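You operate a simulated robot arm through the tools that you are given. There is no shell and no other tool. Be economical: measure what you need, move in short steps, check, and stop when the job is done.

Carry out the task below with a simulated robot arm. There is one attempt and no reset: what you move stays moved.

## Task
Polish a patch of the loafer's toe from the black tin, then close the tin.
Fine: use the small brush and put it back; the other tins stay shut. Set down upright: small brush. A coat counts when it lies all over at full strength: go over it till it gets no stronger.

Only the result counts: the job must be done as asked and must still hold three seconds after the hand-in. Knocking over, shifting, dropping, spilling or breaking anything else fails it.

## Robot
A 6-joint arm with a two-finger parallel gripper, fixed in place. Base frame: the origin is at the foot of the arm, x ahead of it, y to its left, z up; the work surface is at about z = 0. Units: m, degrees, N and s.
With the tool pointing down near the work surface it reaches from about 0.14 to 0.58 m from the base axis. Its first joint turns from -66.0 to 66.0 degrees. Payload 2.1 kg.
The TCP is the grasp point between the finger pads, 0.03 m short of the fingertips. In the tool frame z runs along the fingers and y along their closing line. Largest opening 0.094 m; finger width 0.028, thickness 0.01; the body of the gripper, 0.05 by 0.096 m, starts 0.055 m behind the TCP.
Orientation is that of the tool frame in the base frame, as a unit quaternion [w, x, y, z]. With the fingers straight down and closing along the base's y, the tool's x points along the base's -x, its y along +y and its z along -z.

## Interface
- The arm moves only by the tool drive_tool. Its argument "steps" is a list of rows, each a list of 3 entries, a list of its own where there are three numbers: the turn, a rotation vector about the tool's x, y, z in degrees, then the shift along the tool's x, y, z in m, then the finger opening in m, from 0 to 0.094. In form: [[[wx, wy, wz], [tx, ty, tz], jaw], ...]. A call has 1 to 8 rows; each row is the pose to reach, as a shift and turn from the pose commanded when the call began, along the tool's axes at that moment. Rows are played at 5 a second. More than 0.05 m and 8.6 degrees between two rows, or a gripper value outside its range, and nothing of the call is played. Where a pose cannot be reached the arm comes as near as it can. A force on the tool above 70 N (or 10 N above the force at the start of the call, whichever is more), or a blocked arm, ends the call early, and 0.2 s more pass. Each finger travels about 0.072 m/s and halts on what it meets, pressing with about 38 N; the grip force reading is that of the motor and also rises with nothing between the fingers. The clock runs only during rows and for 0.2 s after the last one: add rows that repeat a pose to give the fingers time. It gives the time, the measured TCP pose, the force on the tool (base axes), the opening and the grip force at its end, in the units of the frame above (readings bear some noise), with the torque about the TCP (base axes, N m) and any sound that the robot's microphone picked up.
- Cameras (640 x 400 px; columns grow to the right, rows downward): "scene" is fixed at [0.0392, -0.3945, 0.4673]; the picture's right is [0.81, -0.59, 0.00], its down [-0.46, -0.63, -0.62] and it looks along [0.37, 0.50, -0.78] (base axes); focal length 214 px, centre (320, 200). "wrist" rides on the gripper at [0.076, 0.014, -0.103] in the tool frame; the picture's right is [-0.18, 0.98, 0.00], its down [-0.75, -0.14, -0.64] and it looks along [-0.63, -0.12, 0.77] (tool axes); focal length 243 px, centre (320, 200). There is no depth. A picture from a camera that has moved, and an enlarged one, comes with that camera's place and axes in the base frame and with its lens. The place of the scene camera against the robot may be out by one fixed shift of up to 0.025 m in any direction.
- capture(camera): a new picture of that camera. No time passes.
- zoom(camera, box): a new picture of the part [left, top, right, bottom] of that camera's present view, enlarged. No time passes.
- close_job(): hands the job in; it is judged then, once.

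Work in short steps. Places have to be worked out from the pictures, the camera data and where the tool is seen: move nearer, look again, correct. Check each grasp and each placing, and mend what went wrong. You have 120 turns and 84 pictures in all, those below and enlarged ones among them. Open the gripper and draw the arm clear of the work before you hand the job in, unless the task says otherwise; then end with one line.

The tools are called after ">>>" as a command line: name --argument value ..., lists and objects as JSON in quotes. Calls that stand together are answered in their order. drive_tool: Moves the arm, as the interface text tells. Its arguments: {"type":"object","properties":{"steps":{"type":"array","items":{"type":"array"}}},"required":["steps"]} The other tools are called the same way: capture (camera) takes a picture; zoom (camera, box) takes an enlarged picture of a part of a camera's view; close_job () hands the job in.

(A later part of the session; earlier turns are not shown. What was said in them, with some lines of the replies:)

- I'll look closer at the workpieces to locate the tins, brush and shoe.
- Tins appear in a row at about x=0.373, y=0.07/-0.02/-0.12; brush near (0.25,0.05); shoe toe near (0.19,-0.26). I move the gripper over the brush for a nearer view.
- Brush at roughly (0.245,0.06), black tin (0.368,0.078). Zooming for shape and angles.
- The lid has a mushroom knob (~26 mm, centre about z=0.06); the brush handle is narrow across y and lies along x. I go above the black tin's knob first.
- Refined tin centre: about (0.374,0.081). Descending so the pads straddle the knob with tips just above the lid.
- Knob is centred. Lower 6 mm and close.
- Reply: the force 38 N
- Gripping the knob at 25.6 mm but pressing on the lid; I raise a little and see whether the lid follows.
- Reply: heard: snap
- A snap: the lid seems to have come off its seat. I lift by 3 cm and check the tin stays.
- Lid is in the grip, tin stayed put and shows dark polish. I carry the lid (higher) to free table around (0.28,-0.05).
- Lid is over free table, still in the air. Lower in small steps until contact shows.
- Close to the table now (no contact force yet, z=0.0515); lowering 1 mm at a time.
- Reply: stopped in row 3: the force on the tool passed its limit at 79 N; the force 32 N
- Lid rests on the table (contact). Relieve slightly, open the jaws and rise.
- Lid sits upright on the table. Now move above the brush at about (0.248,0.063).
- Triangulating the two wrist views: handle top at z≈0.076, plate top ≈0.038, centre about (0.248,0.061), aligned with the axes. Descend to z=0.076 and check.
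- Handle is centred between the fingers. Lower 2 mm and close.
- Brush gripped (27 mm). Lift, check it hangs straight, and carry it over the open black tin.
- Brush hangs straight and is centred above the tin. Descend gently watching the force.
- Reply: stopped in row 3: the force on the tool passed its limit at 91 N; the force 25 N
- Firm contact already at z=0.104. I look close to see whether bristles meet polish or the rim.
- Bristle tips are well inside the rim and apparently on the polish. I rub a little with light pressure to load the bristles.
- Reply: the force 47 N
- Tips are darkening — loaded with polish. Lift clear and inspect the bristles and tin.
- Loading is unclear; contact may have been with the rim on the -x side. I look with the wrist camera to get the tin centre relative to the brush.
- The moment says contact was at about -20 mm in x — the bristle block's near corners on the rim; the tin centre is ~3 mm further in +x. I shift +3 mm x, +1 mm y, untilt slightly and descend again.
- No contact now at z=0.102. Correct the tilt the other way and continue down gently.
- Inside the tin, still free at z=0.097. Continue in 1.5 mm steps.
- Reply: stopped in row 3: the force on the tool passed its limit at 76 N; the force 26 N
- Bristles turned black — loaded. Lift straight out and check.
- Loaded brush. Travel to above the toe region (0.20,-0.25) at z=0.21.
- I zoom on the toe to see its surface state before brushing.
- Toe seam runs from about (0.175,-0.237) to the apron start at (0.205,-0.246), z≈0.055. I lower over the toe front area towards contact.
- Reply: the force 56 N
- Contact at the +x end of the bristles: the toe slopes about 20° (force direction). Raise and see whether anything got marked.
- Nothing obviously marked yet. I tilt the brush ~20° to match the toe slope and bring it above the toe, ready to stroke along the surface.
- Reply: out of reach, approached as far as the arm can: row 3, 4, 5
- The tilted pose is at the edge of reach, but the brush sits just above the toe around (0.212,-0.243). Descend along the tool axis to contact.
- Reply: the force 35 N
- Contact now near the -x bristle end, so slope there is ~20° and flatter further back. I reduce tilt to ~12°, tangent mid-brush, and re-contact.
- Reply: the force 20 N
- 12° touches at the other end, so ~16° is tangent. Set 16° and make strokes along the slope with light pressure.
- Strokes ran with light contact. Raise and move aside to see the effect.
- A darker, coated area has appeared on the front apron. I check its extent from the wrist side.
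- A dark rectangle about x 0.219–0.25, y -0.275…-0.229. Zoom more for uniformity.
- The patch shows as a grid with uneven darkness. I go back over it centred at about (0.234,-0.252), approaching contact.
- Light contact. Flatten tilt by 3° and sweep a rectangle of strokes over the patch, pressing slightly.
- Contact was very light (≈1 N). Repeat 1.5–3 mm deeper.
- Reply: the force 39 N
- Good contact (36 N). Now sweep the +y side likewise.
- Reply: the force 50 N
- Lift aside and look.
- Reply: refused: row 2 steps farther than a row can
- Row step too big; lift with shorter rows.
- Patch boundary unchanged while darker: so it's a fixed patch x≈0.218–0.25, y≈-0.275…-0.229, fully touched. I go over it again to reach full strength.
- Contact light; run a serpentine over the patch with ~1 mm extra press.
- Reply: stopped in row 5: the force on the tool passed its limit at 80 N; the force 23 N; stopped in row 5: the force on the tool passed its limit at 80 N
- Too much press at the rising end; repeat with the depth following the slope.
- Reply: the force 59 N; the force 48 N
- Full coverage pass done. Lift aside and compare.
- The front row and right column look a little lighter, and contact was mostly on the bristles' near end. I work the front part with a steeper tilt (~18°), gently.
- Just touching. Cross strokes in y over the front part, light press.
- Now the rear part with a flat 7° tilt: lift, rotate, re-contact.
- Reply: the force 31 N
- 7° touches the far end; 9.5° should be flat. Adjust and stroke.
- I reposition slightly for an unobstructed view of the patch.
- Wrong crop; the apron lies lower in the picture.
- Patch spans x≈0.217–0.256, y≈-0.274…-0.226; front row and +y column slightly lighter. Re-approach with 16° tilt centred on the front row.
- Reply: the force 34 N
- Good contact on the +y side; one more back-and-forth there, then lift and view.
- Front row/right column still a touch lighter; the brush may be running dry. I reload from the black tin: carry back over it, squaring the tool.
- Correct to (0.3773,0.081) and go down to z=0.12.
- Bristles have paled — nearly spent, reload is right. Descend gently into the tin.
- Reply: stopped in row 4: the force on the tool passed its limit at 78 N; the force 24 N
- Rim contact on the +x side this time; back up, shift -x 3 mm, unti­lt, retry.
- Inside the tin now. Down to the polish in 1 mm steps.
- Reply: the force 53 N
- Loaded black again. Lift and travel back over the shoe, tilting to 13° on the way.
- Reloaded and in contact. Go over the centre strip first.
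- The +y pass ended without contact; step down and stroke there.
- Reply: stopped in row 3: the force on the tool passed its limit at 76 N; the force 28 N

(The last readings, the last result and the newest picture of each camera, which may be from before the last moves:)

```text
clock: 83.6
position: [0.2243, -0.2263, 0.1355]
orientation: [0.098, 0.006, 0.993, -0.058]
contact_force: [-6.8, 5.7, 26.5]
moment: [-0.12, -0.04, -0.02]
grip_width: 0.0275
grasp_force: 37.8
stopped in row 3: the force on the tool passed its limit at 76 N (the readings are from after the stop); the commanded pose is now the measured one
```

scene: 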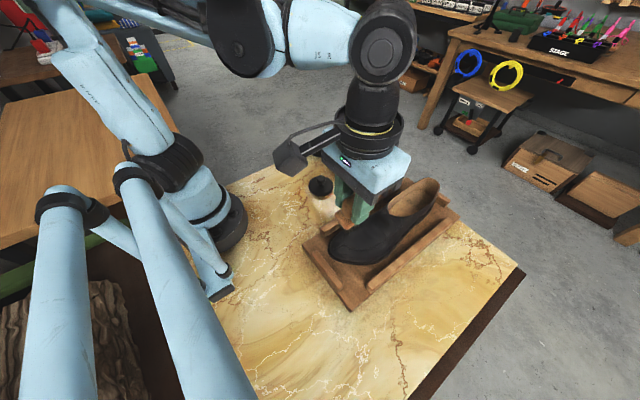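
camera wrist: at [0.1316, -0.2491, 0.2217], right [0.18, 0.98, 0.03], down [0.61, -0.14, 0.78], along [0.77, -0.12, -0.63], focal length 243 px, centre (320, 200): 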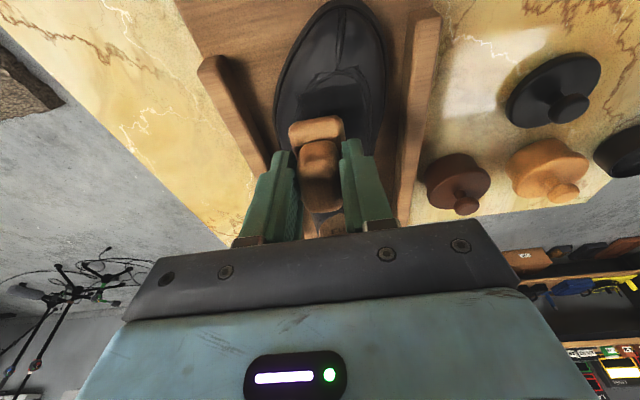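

>>> drive_tool --steps '[[[0, 0, 0], [0.01, 0, -0.0005], 0.01], [[0, 0, 0], [0.018, 0, 0], 0.01], [[0, 0, 0], [0.0, 0.004, 0], 0.01], [[0, 0, 0], [0.018, 0.004, 0.0005], 0.01], [[0, 0, 0], [0.002, 0.0, -0.0005], 0.01], [[0, 0, 0], [0.018, -0.004, -0.0005], 0.01], [[0, 0, 0], [0.004, -0.004, -0.001], 0.01], [[0, 0, 0], [0.02, 0.002, 0.0], 0.01]]'

>>> drive_tool --steps '[[[0, 0, 0], [0, 0, -0.015], 0.01], [[-4, 0, 0], [0.005, 0.03, -0.03], 0.01], [[-7, 6, 0], [0.005, 0.055, -0.045], 0.01], [[-7, 12, 0], [0.005, 0.085, -0.055], 0.01]]'

>>> zoom --camera "wrist" --box '[205, 110, 285, 190]'

>>> zoom --camera "scene" --box '[325, 195, 395, 255]'

```text
clock: 85.4
position: [0.2058, -0.2239, 0.1292]
orientation: [0.1, 0.005, 0.993, -0.059]
contact_force: [2.9, 0.6, 15.2]
moment: [-0.35, -0.75, 0.04]
grip_width: 0.0276
grasp_force: 38.1
```

```text
clock: 86.4
position: [0.1898, -0.1318, 0.1719]
orientation: [-0.007, 0.007, 1.0, 0.003]
contact_force: [0.3, 0.1, -1.1]
moment: [0.01, 0.03, -0.04]
grip_width: 0.0277
grasp_force: 37.5
```

```text
5.00 times, centred on (245, 150) of wrist
camera zoom: at [0.115, -0.1163, 0.2759], right [0.2, 0.98, 0.0], down [0.76, -0.15, 0.63], along [0.62, -0.12, -0.78], focal length 1213 px, centre (695, 450)
```

zoom: 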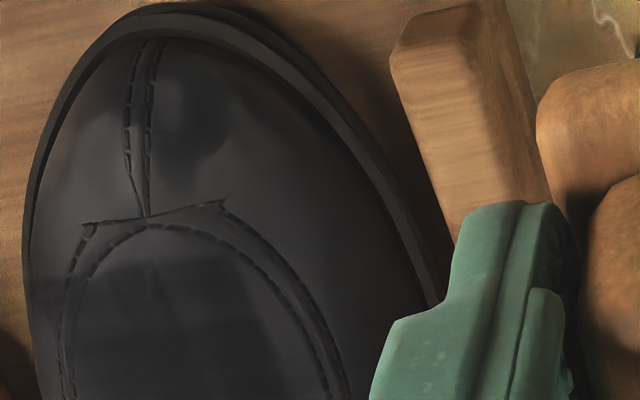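

```text
6.67 times, centred on (360, 225) of scene
camera zoom: at [0.0392, -0.3945, 0.4673], right [0.81, -0.59, 0.0], down [-0.46, -0.63, -0.62], along [0.37, 0.5, -0.78], focal length 1430 px, centre (53, 33)
```

zoom: 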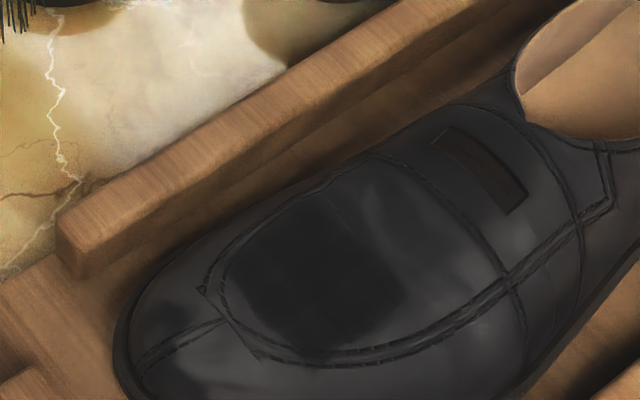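

>>> zoom --camera "wrist" --box '[205, 145, 275, 205]'

```text
6.67 times, centred on (240, 175) of wrist
camera zoom: at [0.115, -0.1163, 0.2759], right [0.2, 0.98, 0.0], down [0.76, -0.15, 0.63], along [0.62, -0.12, -0.78], focal length 1618 px, centre (853, 367)
```

zoom: 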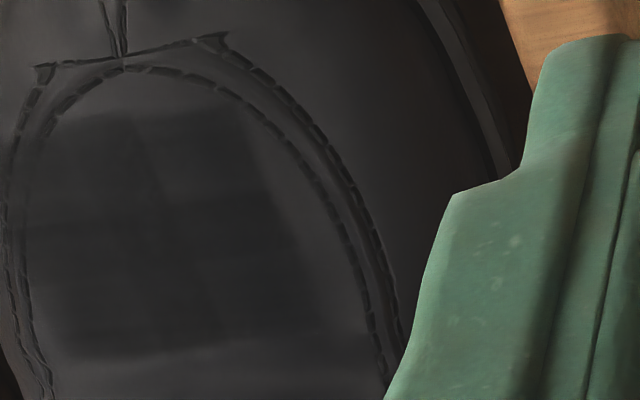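

Front-middle and the +y column still read slightly lighter; moments show I over-rolled there. Go back with only ~2° roll, centred y≈-0.238.

>>> drive_tool --steps '[[[0, -2, 0], [-0.006, -0.03, 0.0], 0.01], [[0, -6, -0.4], [-0.013, -0.06, 0.0], 0.01], [[0, -10, -0.8], [-0.02, -0.085, 0.008], 0.01], [[1, -12.8, -0.8], [-0.0266, -0.106, 0.022], 0.01], [[2, -12.8, -0.8], [-0.0266, -0.106, 0.0305], 0.01], [[2, -12.8, -0.8], [-0.0266, -0.106, 0.033], 0.01], [[2, -12.8, -0.8], [-0.0266, -0.106, 0.035], 0.01]]'

```text
clock: 88.0
position: [0.216, -0.2388, 0.1365]
orientation: [0.106, -0.002, 0.994, -0.015]
contact_force: [-2.7, 0.6, 3.1]
moment: [0.0, 0.18, 0.02]
grip_width: 0.0273
grasp_force: 38.4
```

>>> drive_tool --steps '[[[0, 1.5, 0], [-0.002, 0, 0.002], 0.01], [[0, 1.5, 0], [-0.012, 0, 0.0015], 0.01], [[0, 1.5, 0], [0.008, 0, 0.0025], 0.01], [[0, 1.5, 0], [-0.012, 0.006, 0.002], 0.01], [[0, 1.5, 0], [0.008, 0.006, 0.003], 0.01], [[0, 1.5, 0], [-0.012, 0.01, 0.0025], 0.01], [[0, 1.5, 0], [0.008, 0.01, 0.0035], 0.01], [[0, 1.5, 0], [-0.002, 0.006, 0.0025], 0.01]]'

>>> drive_tool --steps '[[[0, -1.5, 0], [0.004, -0.006, 0.001], 0.01], [[0, -1.5, 0], [0.012, -0.006, 0.001], 0.01], [[0, -1.5, 0], [0.012, 0.002, 0.001], 0.01], [[0, -1.5, 0], [0.004, 0.002, 0.0005], 0.01], [[0, -1.5, 0], [0.012, -0.012, 0.001], 0.01], [[0, -1.5, 0], [0.004, -0.018, 0.0005], 0.01], [[0, -1.5, 0], [0.012, -0.026, 0.001], 0.01], [[0, -1.5, 0], [0.0, -0.02, 0.0], 0.01]]'

```text
clock: 89.8
position: [0.2176, -0.2309, 0.1363]
orientation: [0.09, 0.0, 0.996, -0.014]
contact_force: [-15.6, 9.4, 29.2]
moment: [0.23, 0.23, 0.01]
grip_width: 0.0274
grasp_force: 38.3
```

```text
clock: 91.6
position: [0.2162, -0.2536, 0.1347]
orientation: [0.103, 0.001, 0.994, -0.019]
contact_force: [-22.8, -6.6, 35.2]
moment: [-0.13, 1.03, 0.07]
grip_width: 0.0274
grasp_force: 37.9
```

Solid contact throughout (30–35 N). One more full serpentine, then check for change.

>>> drive_tool --steps '[[[0, 1, 0], [-0.01, 0, -0.0005], 0.01], [[0, 1, 0], [0.01, -0.008, 0.0005], 0.01], [[0, 1, 0], [-0.012, -0.008, 0], 0.01], [[0, 1, 0], [-0.012, 0.004, -0.0005], 0.01], [[0, 1, 0], [0.01, 0.006, 0], 0.01], [[0, 1, 0], [-0.012, 0.013, -0.0005], 0.01], [[0, 1, 0], [0.01, 0.018, 0.0005], 0.01], [[0, 1, 0], [-0.012, 0.022, 0], 0.01]]'

>>> drive_tool --steps '[[[0, 0, 0], [0, 0, -0.015], 0.01], [[0, 4, 0], [0.01, 0.03, -0.03], 0.01], [[0, 8, 0], [0.01, 0.06, -0.04], 0.01], [[-1, 10, 0], [0.01, 0.09, -0.04], 0.01]]'

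>>> zoom --camera "wrist" --box '[205, 145, 275, 205]'

>>> zoom --camera "scene" --box '[325, 195, 395, 255]'

```text
clock: 93.4
position: [0.2297, -0.2311, 0.1376]
orientation: [0.096, -0.001, 0.995, -0.015]
contact_force: [-4.4, 0.5, 6.2]
moment: [0.0, 0.33, -0.09]
grip_width: 0.0275
grasp_force: 37.7
```

```text
clock: 94.4
position: [0.2118, -0.1386, 0.1709]
orientation: [0.01, -0.001, 1.0, -0.006]
contact_force: [0.4, -0.2, -0.4]
moment: [0.03, 0.02, -0.02]
grip_width: 0.0274
grasp_force: 38.1
```

```text
6.67 times, centred on (240, 175) of wrist
camera zoom: at [0.1343, -0.1228, 0.2713], right [0.18, 0.98, -0.01], down [0.74, -0.13, 0.66], along [0.64, -0.13, -0.75], focal length 1618 px, centre (853, 367)
```

zoom: 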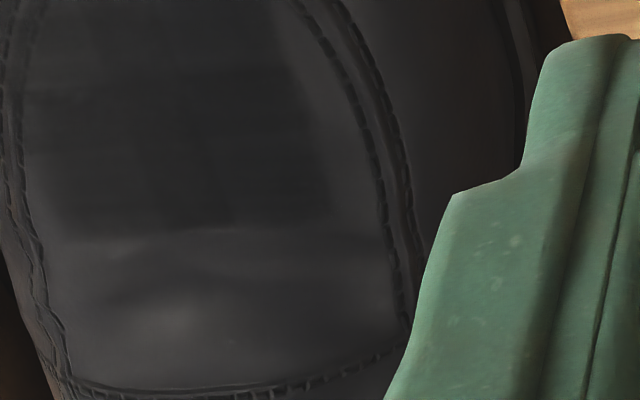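

```text
6.67 times, centred on (360, 225) of scene
camera zoom: at [0.0392, -0.3945, 0.4673], right [0.81, -0.59, 0.0], down [-0.46, -0.63, -0.62], along [0.37, 0.5, -0.78], focal length 1430 px, centre (53, 33)
```

zoom: 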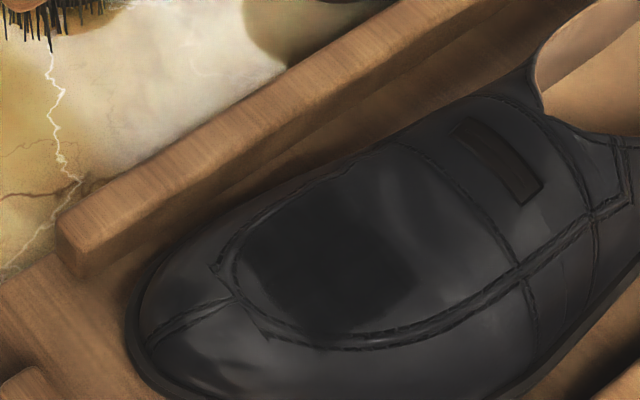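

The shoe crept a few mm in +x under the strokes, so no more hard strokes. Check patch uniformity closely.

>>> zoom --camera "scene" --box '[352, 215, 392, 250]'

```text
11.43 times, centred on (372, 232) of scene
camera zoom: at [0.0392, -0.3945, 0.4673], right [0.81, -0.59, 0.0], down [-0.46, -0.63, -0.62], along [0.37, 0.5, -0.78], focal length 2451 px, centre (-274, -171)
```

zoom: 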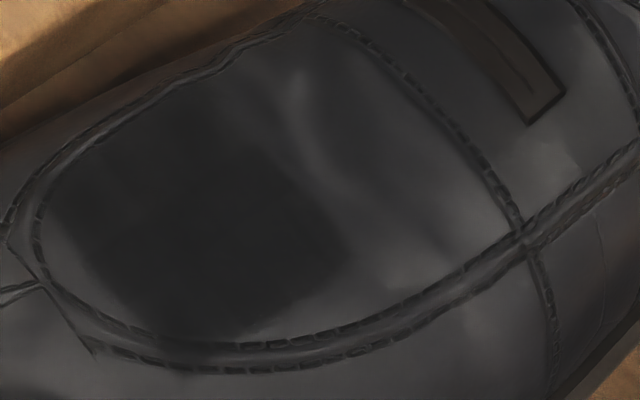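

Front/+y cells look marginally lighter. One gentle pass there (light force, pulling toward -x only).

>>> drive_tool --steps '[[[0, -4, 0], [0.001, -0.035, 0.0], 0.01], [[0, -8, 0], [0.002, -0.07, 0.005], 0.01], [[0, -13, 0], [0.002, -0.1, 0.018], 0.01], [[0, -13, 0], [0.002, -0.1034, 0.03], 0.01], [[0, -13, 0], [0.002, -0.1034, 0.034], 0.01], [[0, -13, 0], [0.002, -0.1034, 0.036], 0.01]]'

```text
clock: 95.8
position: [0.2111, -0.2428, 0.1361]
orientation: [0.122, 0.0, 0.992, -0.006]
contact_force: [-0.2, 0.2, -0.4]
moment: [-0.02, 0.04, 0.0]
grip_width: 0.0274
grasp_force: 38.1
```

>>> drive_tool --steps '[[[0, 0, 0], [-0.002, 0, 0.0015], 0.01], [[0, 0, 0], [-0.002, 0, 0.0022], 0.01], [[0, 0, 0], [0.004, 0, 0.0025], 0.01], [[0, 0, 0], [0.004, 0.008, 0.003], 0.01], [[0, 0, 0], [-0.002, 0.008, 0.0025], 0.01], [[0, 0, 0], [-0.002, -0.004, 0.0023], 0.01], [[0, 0, 0], [0.005, -0.004, 0.0027], 0.01], [[0, 0, 0], [0.005, 0.006, 0.003], 0.01]]'

```text
clock: 97.6
position: [0.2054, -0.2375, 0.1337]
orientation: [0.122, -0.001, 0.992, -0.007]
contact_force: [-2.1, -0.9, 3.0]
moment: [-0.1, 0.05, 0.01]
grip_width: 0.0273
grasp_force: 38.0
```

>>> drive_tool --steps '[[[0, 0, 0], [-0.01, 0, -0.0005], 0.01], [[0, 0, 0], [0.002, 0, 0.001], 0.01], [[0, 0, 0], [0.002, -0.008, 0.001], 0.01], [[0, 0, 0], [-0.01, -0.008, -0.0005], 0.01], [[0, 0, 0], [0.002, -0.008, 0.001], 0.01], [[0, 0, 0], [0.002, 0.006, 0.001], 0.01], [[0, 0, 0], [-0.01, 0.006, 0], 0.01], [[0, 0, 0], [0.002, 0.006, 0.0015], 0.01]]'

>>> drive_tool --steps '[[[0, 0, 0], [0, 0, -0.015], 0.01], [[0, 4, 0], [0.005, 0.03, -0.03], 0.01], [[0, 9, 0], [0.005, 0.06, -0.04], 0.01], [[-0.7, 14, 0], [0.005, 0.09, -0.05], 0.01]]'

>>> zoom --camera "scene" --box '[352, 215, 392, 250]'

```text
clock: 99.4
position: [0.2068, -0.2306, 0.1289]
orientation: [0.123, 0.001, 0.992, -0.008]
contact_force: [2.1, 0.8, 9.3]
moment: [-0.05, -0.1, 0.01]
grip_width: 0.0277
grasp_force: 37.9
```

```text
clock: 100.4
position: [0.1875, -0.1406, 0.1773]
orientation: [0.0, 0.0, 1.0, -0.001]
contact_force: [0.0, -1.0, 0.3]
moment: [-0.02, -0.01, 0.04]
grip_width: 0.0276
grasp_force: 38.0
```

```text
11.43 times, centred on (372, 232) of scene
camera zoom: at [0.0392, -0.3945, 0.4673], right [0.81, -0.59, 0.0], down [-0.46, -0.63, -0.62], along [0.37, 0.5, -0.78], focal length 2451 px, centre (-274, -171)
```

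zoom: 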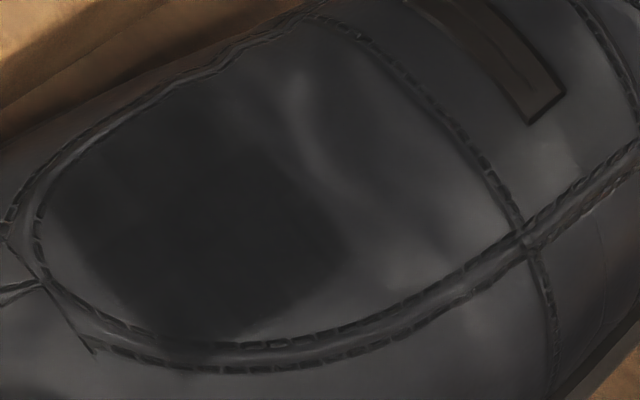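

No further change: the coat is at full strength, shoe steady. Now return the brush to its original spot (0.248,0.061).

>>> drive_tool --steps '[[[0, 0, 0], [-0.012, 0.04, 0], 0.01], [[0, 0, 0], [-0.024, 0.08, 0], 0.01], [[0, 0, 0], [-0.036, 0.12, 0], 0.01], [[0, 0, 0], [-0.048, 0.16, 0], 0.01], [[0, 0, 0], [-0.06, 0.201, 0], 0.01], [[0, 0, 0], [-0.06, 0.201, 0.04], 0.01], [[0, 0, 0], [-0.06, 0.201, 0.085], 0.01]]'

>>> zoom --camera "scene" --box '[260, 110, 330, 180]'

```text
clock: 102.0
position: [0.2498, 0.0608, 0.0924]
orientation: [0.001, -0.001, 1.0, 0.0]
contact_force: [0.4, -0.3, 0.1]
moment: [0.01, 0.0, -0.01]
grip_width: 0.0276
grasp_force: 37.6
```

```text
5.71 times, centred on (295, 145) of scene
camera zoom: at [0.0393, -0.3945, 0.4673], right [0.81, -0.59, 0.0], down [-0.46, -0.63, -0.62], along [0.37, 0.5, -0.78], focal length 1226 px, centre (463, 514)
```

zoom: 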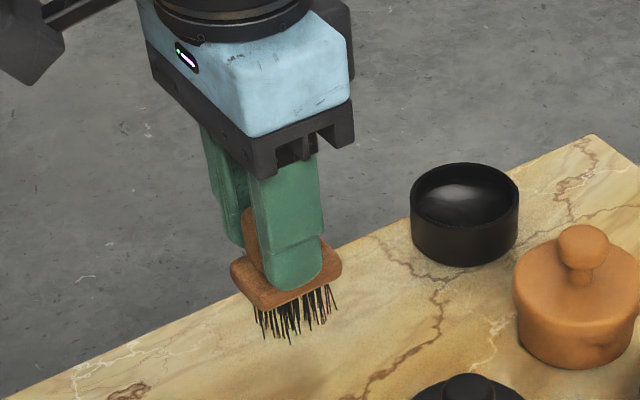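

Brush is straight above its spot; lower to the table gently (expected contact at z≈0.075).

>>> drive_tool --steps '[[[0, 0, 0], [0.002, 0, 0.008], 0.01], [[0, 0, 0], [0.002, 0, 0.012], 0.01], [[0, 0, 0], [0.002, 0, 0.014], 0.01], [[0, 0, 0], [0.002, 0, 0.015], 0.01]]'

```text
clock: 103.0
position: [0.2471, 0.0613, 0.0771]
orientation: [0.001, -0.001, 1.0, 0.0]
contact_force: [-0.1, 0.1, -0.5]
moment: [-0.02, -0.02, -0.01]
grip_width: 0.0273
grasp_force: 38.2
```

>>> drive_tool --steps '[[[0, 0, 0], [0, 0, 0.001], 0.01], [[0, 0, 0], [0, 0, 0.002], 0.01], [[0, 0, 0], [0, 0, 0.003], 0.01]]'

```text
clock: 103.8
position: [0.2469, 0.0607, 0.0737]
orientation: [0.001, 0.0, 1.0, -0.002]
contact_force: [-1.6, 0.1, 22.9]
moment: [-0.02, 0.37, 0.01]
grip_width: 0.0276
grasp_force: 37.9
```

Contact with the table. Ease and open the jaws, then rise.

>>> drive_tool --steps '[[[0, 0, 0], [0, 0, -0.0003], 0.02], [[0, 0, 0], [0, 0, -0.0003], 0.035], [[0, 0, 0], [0, 0, -0.0003], 0.05], [[0, 0, 0], [0, 0, -0.0003], 0.06], [[0, 0, 0], [0, 0, -0.0003], 0.06], [[0, 0, 0], [0, 0, -0.03], 0.06], [[0, 0, 0], [0, 0, -0.07], 0.06]]'

>>> zoom --camera "scene" --box '[260, 120, 350, 195]'

```text
clock: 105.4
position: [0.2469, 0.0591, 0.1433]
orientation: [0.001, -0.001, 1.0, 0.0]
contact_force: [0.5, 0.1, 1.0]
moment: [0.02, 0.0, 0.0]
grip_width: 0.0599
grasp_force: 0.1
```

```text
5.33 times, centred on (305, 158) of scene
camera zoom: at [0.0392, -0.3945, 0.4673], right [0.81, -0.59, 0.0], down [-0.46, -0.63, -0.62], along [0.37, 0.5, -0.78], focal length 1144 px, centre (400, 427)
```

zoom: 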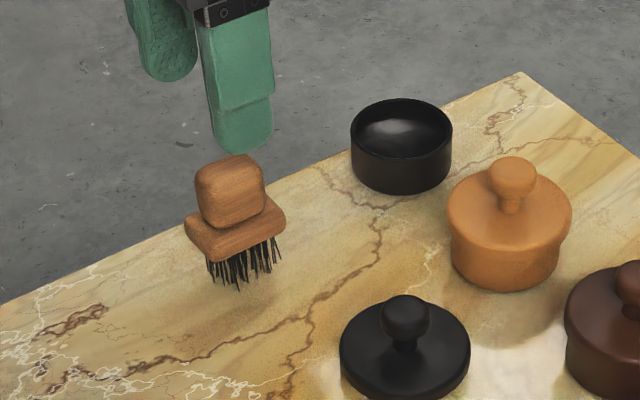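

Brush stands upright at its place. Move over the lid (0.281,-0.051) and look before descending.

>>> drive_tool --steps '[[[0, 0, 0], [-0.011, -0.037, 0], 0.06], [[0, 0, 0], [-0.022, -0.074, 0], 0.06], [[0, 0, 0], [-0.034, -0.111, 0], 0.06], [[0, 0, 0], [-0.034, -0.111, 0.04], 0.06], [[0, 0, 0], [-0.034, -0.111, 0.065], 0.06]]'

>>> zoom --camera "wrist" --box '[220, 80, 420, 240]'

```text
clock: 106.6
position: [0.2809, -0.0513, 0.0788]
orientation: [0.001, -0.001, 1.0, 0.0]
contact_force: [-0.5, 0.1, -0.4]
moment: [-0.03, 0.03, 0.0]
grip_width: 0.0598
grasp_force: 0.1
```

```text
2.50 times, centred on (320, 160) of wrist
camera zoom: at [0.2049, -0.0362, 0.1799], right [0.18, 0.98, 0.0], down [0.75, -0.14, 0.64], along [0.63, -0.12, -0.77], focal length 606 px, centre (320, 300)
```

zoom: 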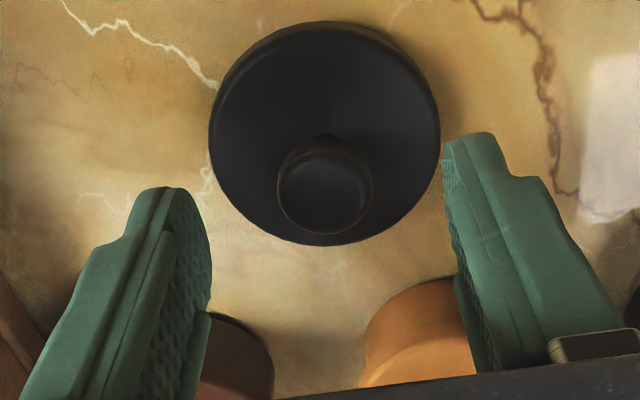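

Knob is centred. Descend and grip.

>>> drive_tool --steps '[[[0, 0, 0], [-0.0005, 0.001, 0.015], 0.06], [[0, 0, 0], [-0.0005, 0.001, 0.028], 0.06], [[0, 0, 0], [-0.0005, 0.001, 0.032], 0.06], [[0, 0, 0], [-0.0005, 0.001, 0.032], 0.04], [[0, 0, 0], [-0.0005, 0.001, 0.032], 0.015], [[0, 0, 0], [-0.0005, 0.001, 0.032], 0.015], [[0, 0, 0], [-0.0005, 0.001, 0.032], 0.015]]'

```text
clock: 108.2
position: [0.2806, -0.0486, 0.0472]
orientation: [0.001, -0.001, 1.0, 0.0]
contact_force: [0.7, -0.1, 0.6]
moment: [-0.03, 0.02, -0.02]
grip_width: 0.0229
grasp_force: 37.9
```

Lid gripped. Lift and carry over the tin at (0.3755,0.0815), stopping at z≈0.10.

>>> drive_tool --steps '[[[0, 0, 0], [0, 0, -0.045], 0.015], [[0, 0, 0], [0, 0, -0.09], 0.015], [[0, 0, 0], [-0.024, 0.033, -0.1], 0.015], [[0, 0, 0], [-0.048, 0.066, -0.1], 0.015], [[0, 0, 0], [-0.072, 0.099, -0.1], 0.015], [[0, 0, 0], [-0.0945, 0.131, -0.1], 0.015], [[0, 0, 0], [-0.0945, 0.131, -0.07], 0.015], [[0, 0, 0], [-0.0945, 0.131, -0.06], 0.015]]'

>>> zoom --camera "scene" --box '[295, 110, 350, 165]'

>>> zoom --camera "wrist" --box '[240, 70, 400, 200]'

```text
clock: 110.0
position: [0.3753, 0.0822, 0.1058]
orientation: [0.001, -0.001, 1.0, 0.0]
contact_force: [-0.2, 0.9, 0.3]
moment: [0.01, -0.01, 0.0]
grip_width: 0.0227
grasp_force: 37.8
```

```text
7.27 times, centred on (322, 138) of scene
camera zoom: at [0.0392, -0.3945, 0.4673], right [0.81, -0.59, 0.0], down [-0.46, -0.63, -0.62], along [0.37, 0.5, -0.78], focal length 1560 px, centre (302, 654)
```

zoom: 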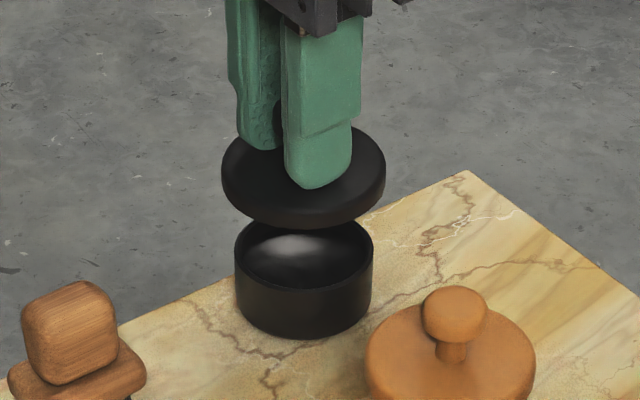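

```text
3.08 times, centred on (320, 135) of wrist
camera zoom: at [0.2994, 0.0969, 0.2072], right [0.18, 0.98, 0.0], down [0.75, -0.14, 0.64], along [0.63, -0.12, -0.77], focal length 746 px, centre (320, 400)
```

zoom: 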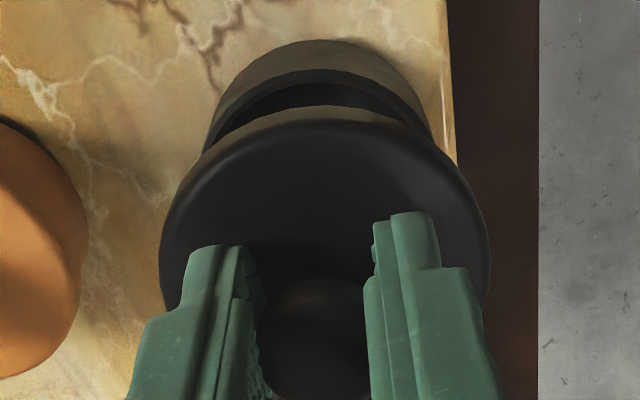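

Lid and tin rim coincide in both views. Lower until it touches the rim.

>>> drive_tool --steps '[[[0, 0, 0], [0, 0, 0.015], 0.015], [[0, 0, 0], [0, 0, 0.025], 0.015], [[0, 0, 0], [0, 0, 0.029], 0.015], [[0, 0, 0], [0, 0, 0.031], 0.015], [[0, 0, 0], [0, 0, 0.033], 0.015]]'

```text
clock: 111.2
position: [0.3759, 0.0823, 0.0739]
orientation: [0.001, -0.002, 1.0, 0.0]
contact_force: [-0.4, 0.4, 0.2]
moment: [-0.01, 0.02, -0.02]
grip_width: 0.0226
grasp_force: 37.9
```

>>> drive_tool --steps '[[[0, 0, 0], [0, 0, 0.001], 0.015], [[0, 0, 0], [0, 0, 0.002], 0.015], [[0, 0, 0], [0, 0, 0.003], 0.015], [[0, 0, 0], [0, 0, 0.003], 0.015]]'

```text
clock: 112.2
position: [0.3759, 0.0809, 0.0712]
orientation: [0.001, -0.001, 1.0, 0.0]
contact_force: [-0.6, -0.1, -0.7]
moment: [0.0, -0.01, 0.0]
grip_width: 0.0224
grasp_force: 37.7
```

>>> drive_tool --steps '[[[0, 0, 0], [0, 0, 0.001], 0.015], [[0, 0, 0], [0, 0, 0.002], 0.015], [[0, 0, 0], [0, 0, 0.003], 0.015], [[0, 0, 0], [0, 0, 0.004], 0.015]]'

>>> zoom --camera "scene" --box '[295, 110, 350, 165]'

```text
clock: 112.9
position: [0.3758, 0.0808, 0.0699]
orientation: [0.0, -0.001, 1.0, 0.0]
contact_force: [-2.4, -0.2, 17.9]
moment: [0.05, -0.09, -0.02]
grip_width: 0.0231
grasp_force: 37.8
heard: snap
stopped in row 3: the force on the tool passed its limit at 76 N (the readings are from after the stop); the commanded pose is now the measured one
```

```text
7.27 times, centred on (322, 138) of scene
camera zoom: at [0.0392, -0.3945, 0.4673], right [0.81, -0.59, 0.0], down [-0.46, -0.63, -0.62], along [0.37, 0.5, -0.78], focal length 1560 px, centre (302, 654)
```

zoom: 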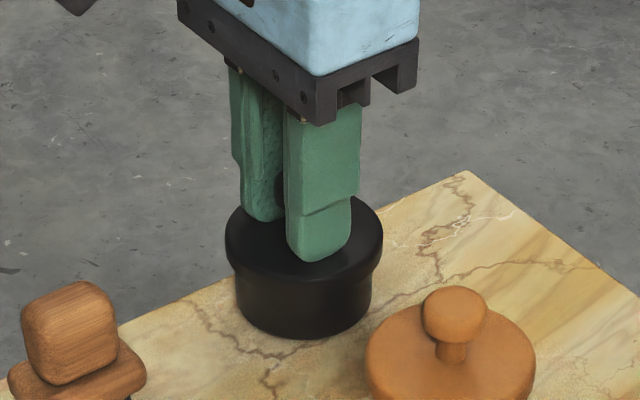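

Snap heard; lid is seated. Open fully in place, then rise clear.

>>> drive_tool --steps '[[[0, 0, 0], [0, 0, 0], 0.03], [[0, 0, 0], [0, 0, 0], 0.05], [[0, 0, 0], [0, 0, 0], 0.06], [[0, 0, 0], [0, 0, 0], 0.06], [[0, 0, 0], [0, 0, -0.03], 0.06], [[0, 0, 0], [0, 0, -0.07], 0.06], [[0, 0, 0], [0, 0, -0.12], 0.06], [[0, 0, 0], [0, 0, -0.165], 0.06]]'

>>> capture --camera "scene"

>>> zoom --camera "scene" --box '[260, 120, 400, 210]'

```text
clock: 114.7
position: [0.3755, 0.081, 0.2341]
orientation: [0.0, -0.001, 1.0, -0.001]
contact_force: [-0.4, 0.5, 0.5]
moment: [0.02, -0.03, -0.02]
grip_width: 0.0599
grasp_force: 0.1
```

```text
4 pictures are left
```

scene: 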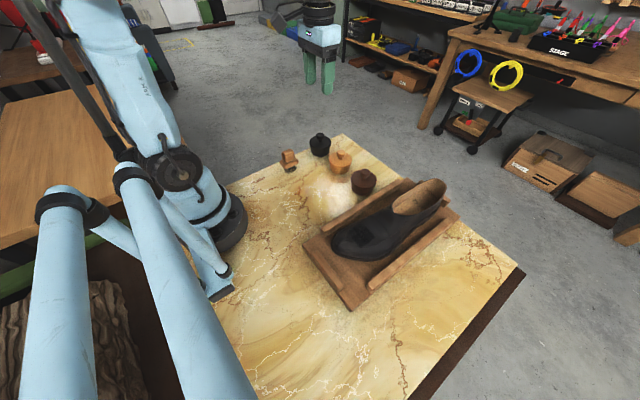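

```text
4.44 times, centred on (330, 165) of scene
camera zoom: at [0.0392, -0.3945, 0.4673], right [0.81, -0.59, 0.0], down [-0.46, -0.63, -0.62], along [0.37, 0.5, -0.78], focal length 953 px, centre (276, 356)
```

zoom: 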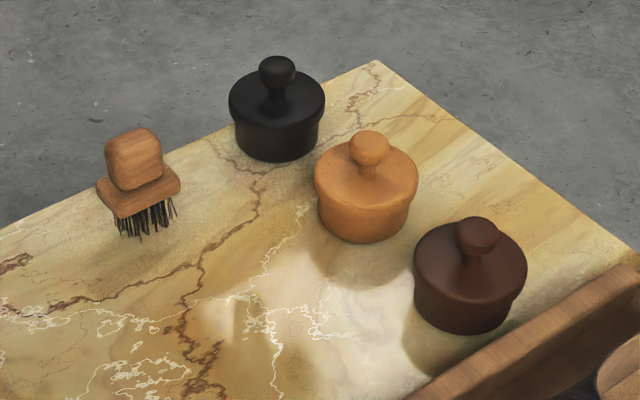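

Tin closed, brush upright in place, other tins untouched. One last look at the patch in clear light.

>>> zoom --camera "scene" --box '[335, 210, 400, 260]'

```text
8.00 times, centred on (368, 235) of scene
camera zoom: at [0.0392, -0.3945, 0.4673], right [0.81, -0.59, 0.0], down [-0.46, -0.63, -0.62], along [0.37, 0.5, -0.78], focal length 1716 px, centre (-60, -80)
```

zoom: 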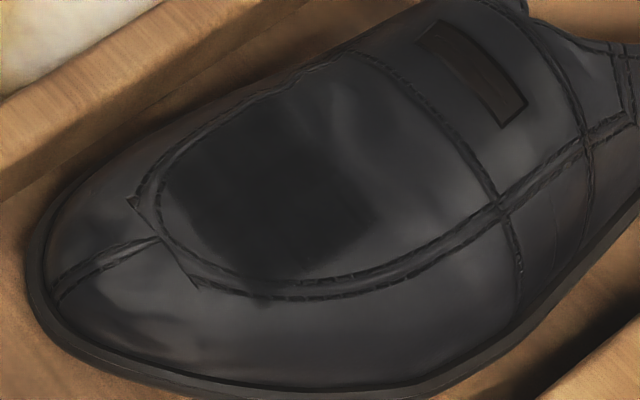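

The patch is evenly dark, the arm is clear and the gripper open; handing in.

>>> close_job

```text
The job is handed in.
```

I polished the patch on the loafer's toe from the black tin until another pass made no visible difference. The tin's lid is snapped shut, the small brush stands upright at its spot, and the other tins stayed closed. The shoe slid about 5–8 mm in its tray during the strokes, and I left it there.
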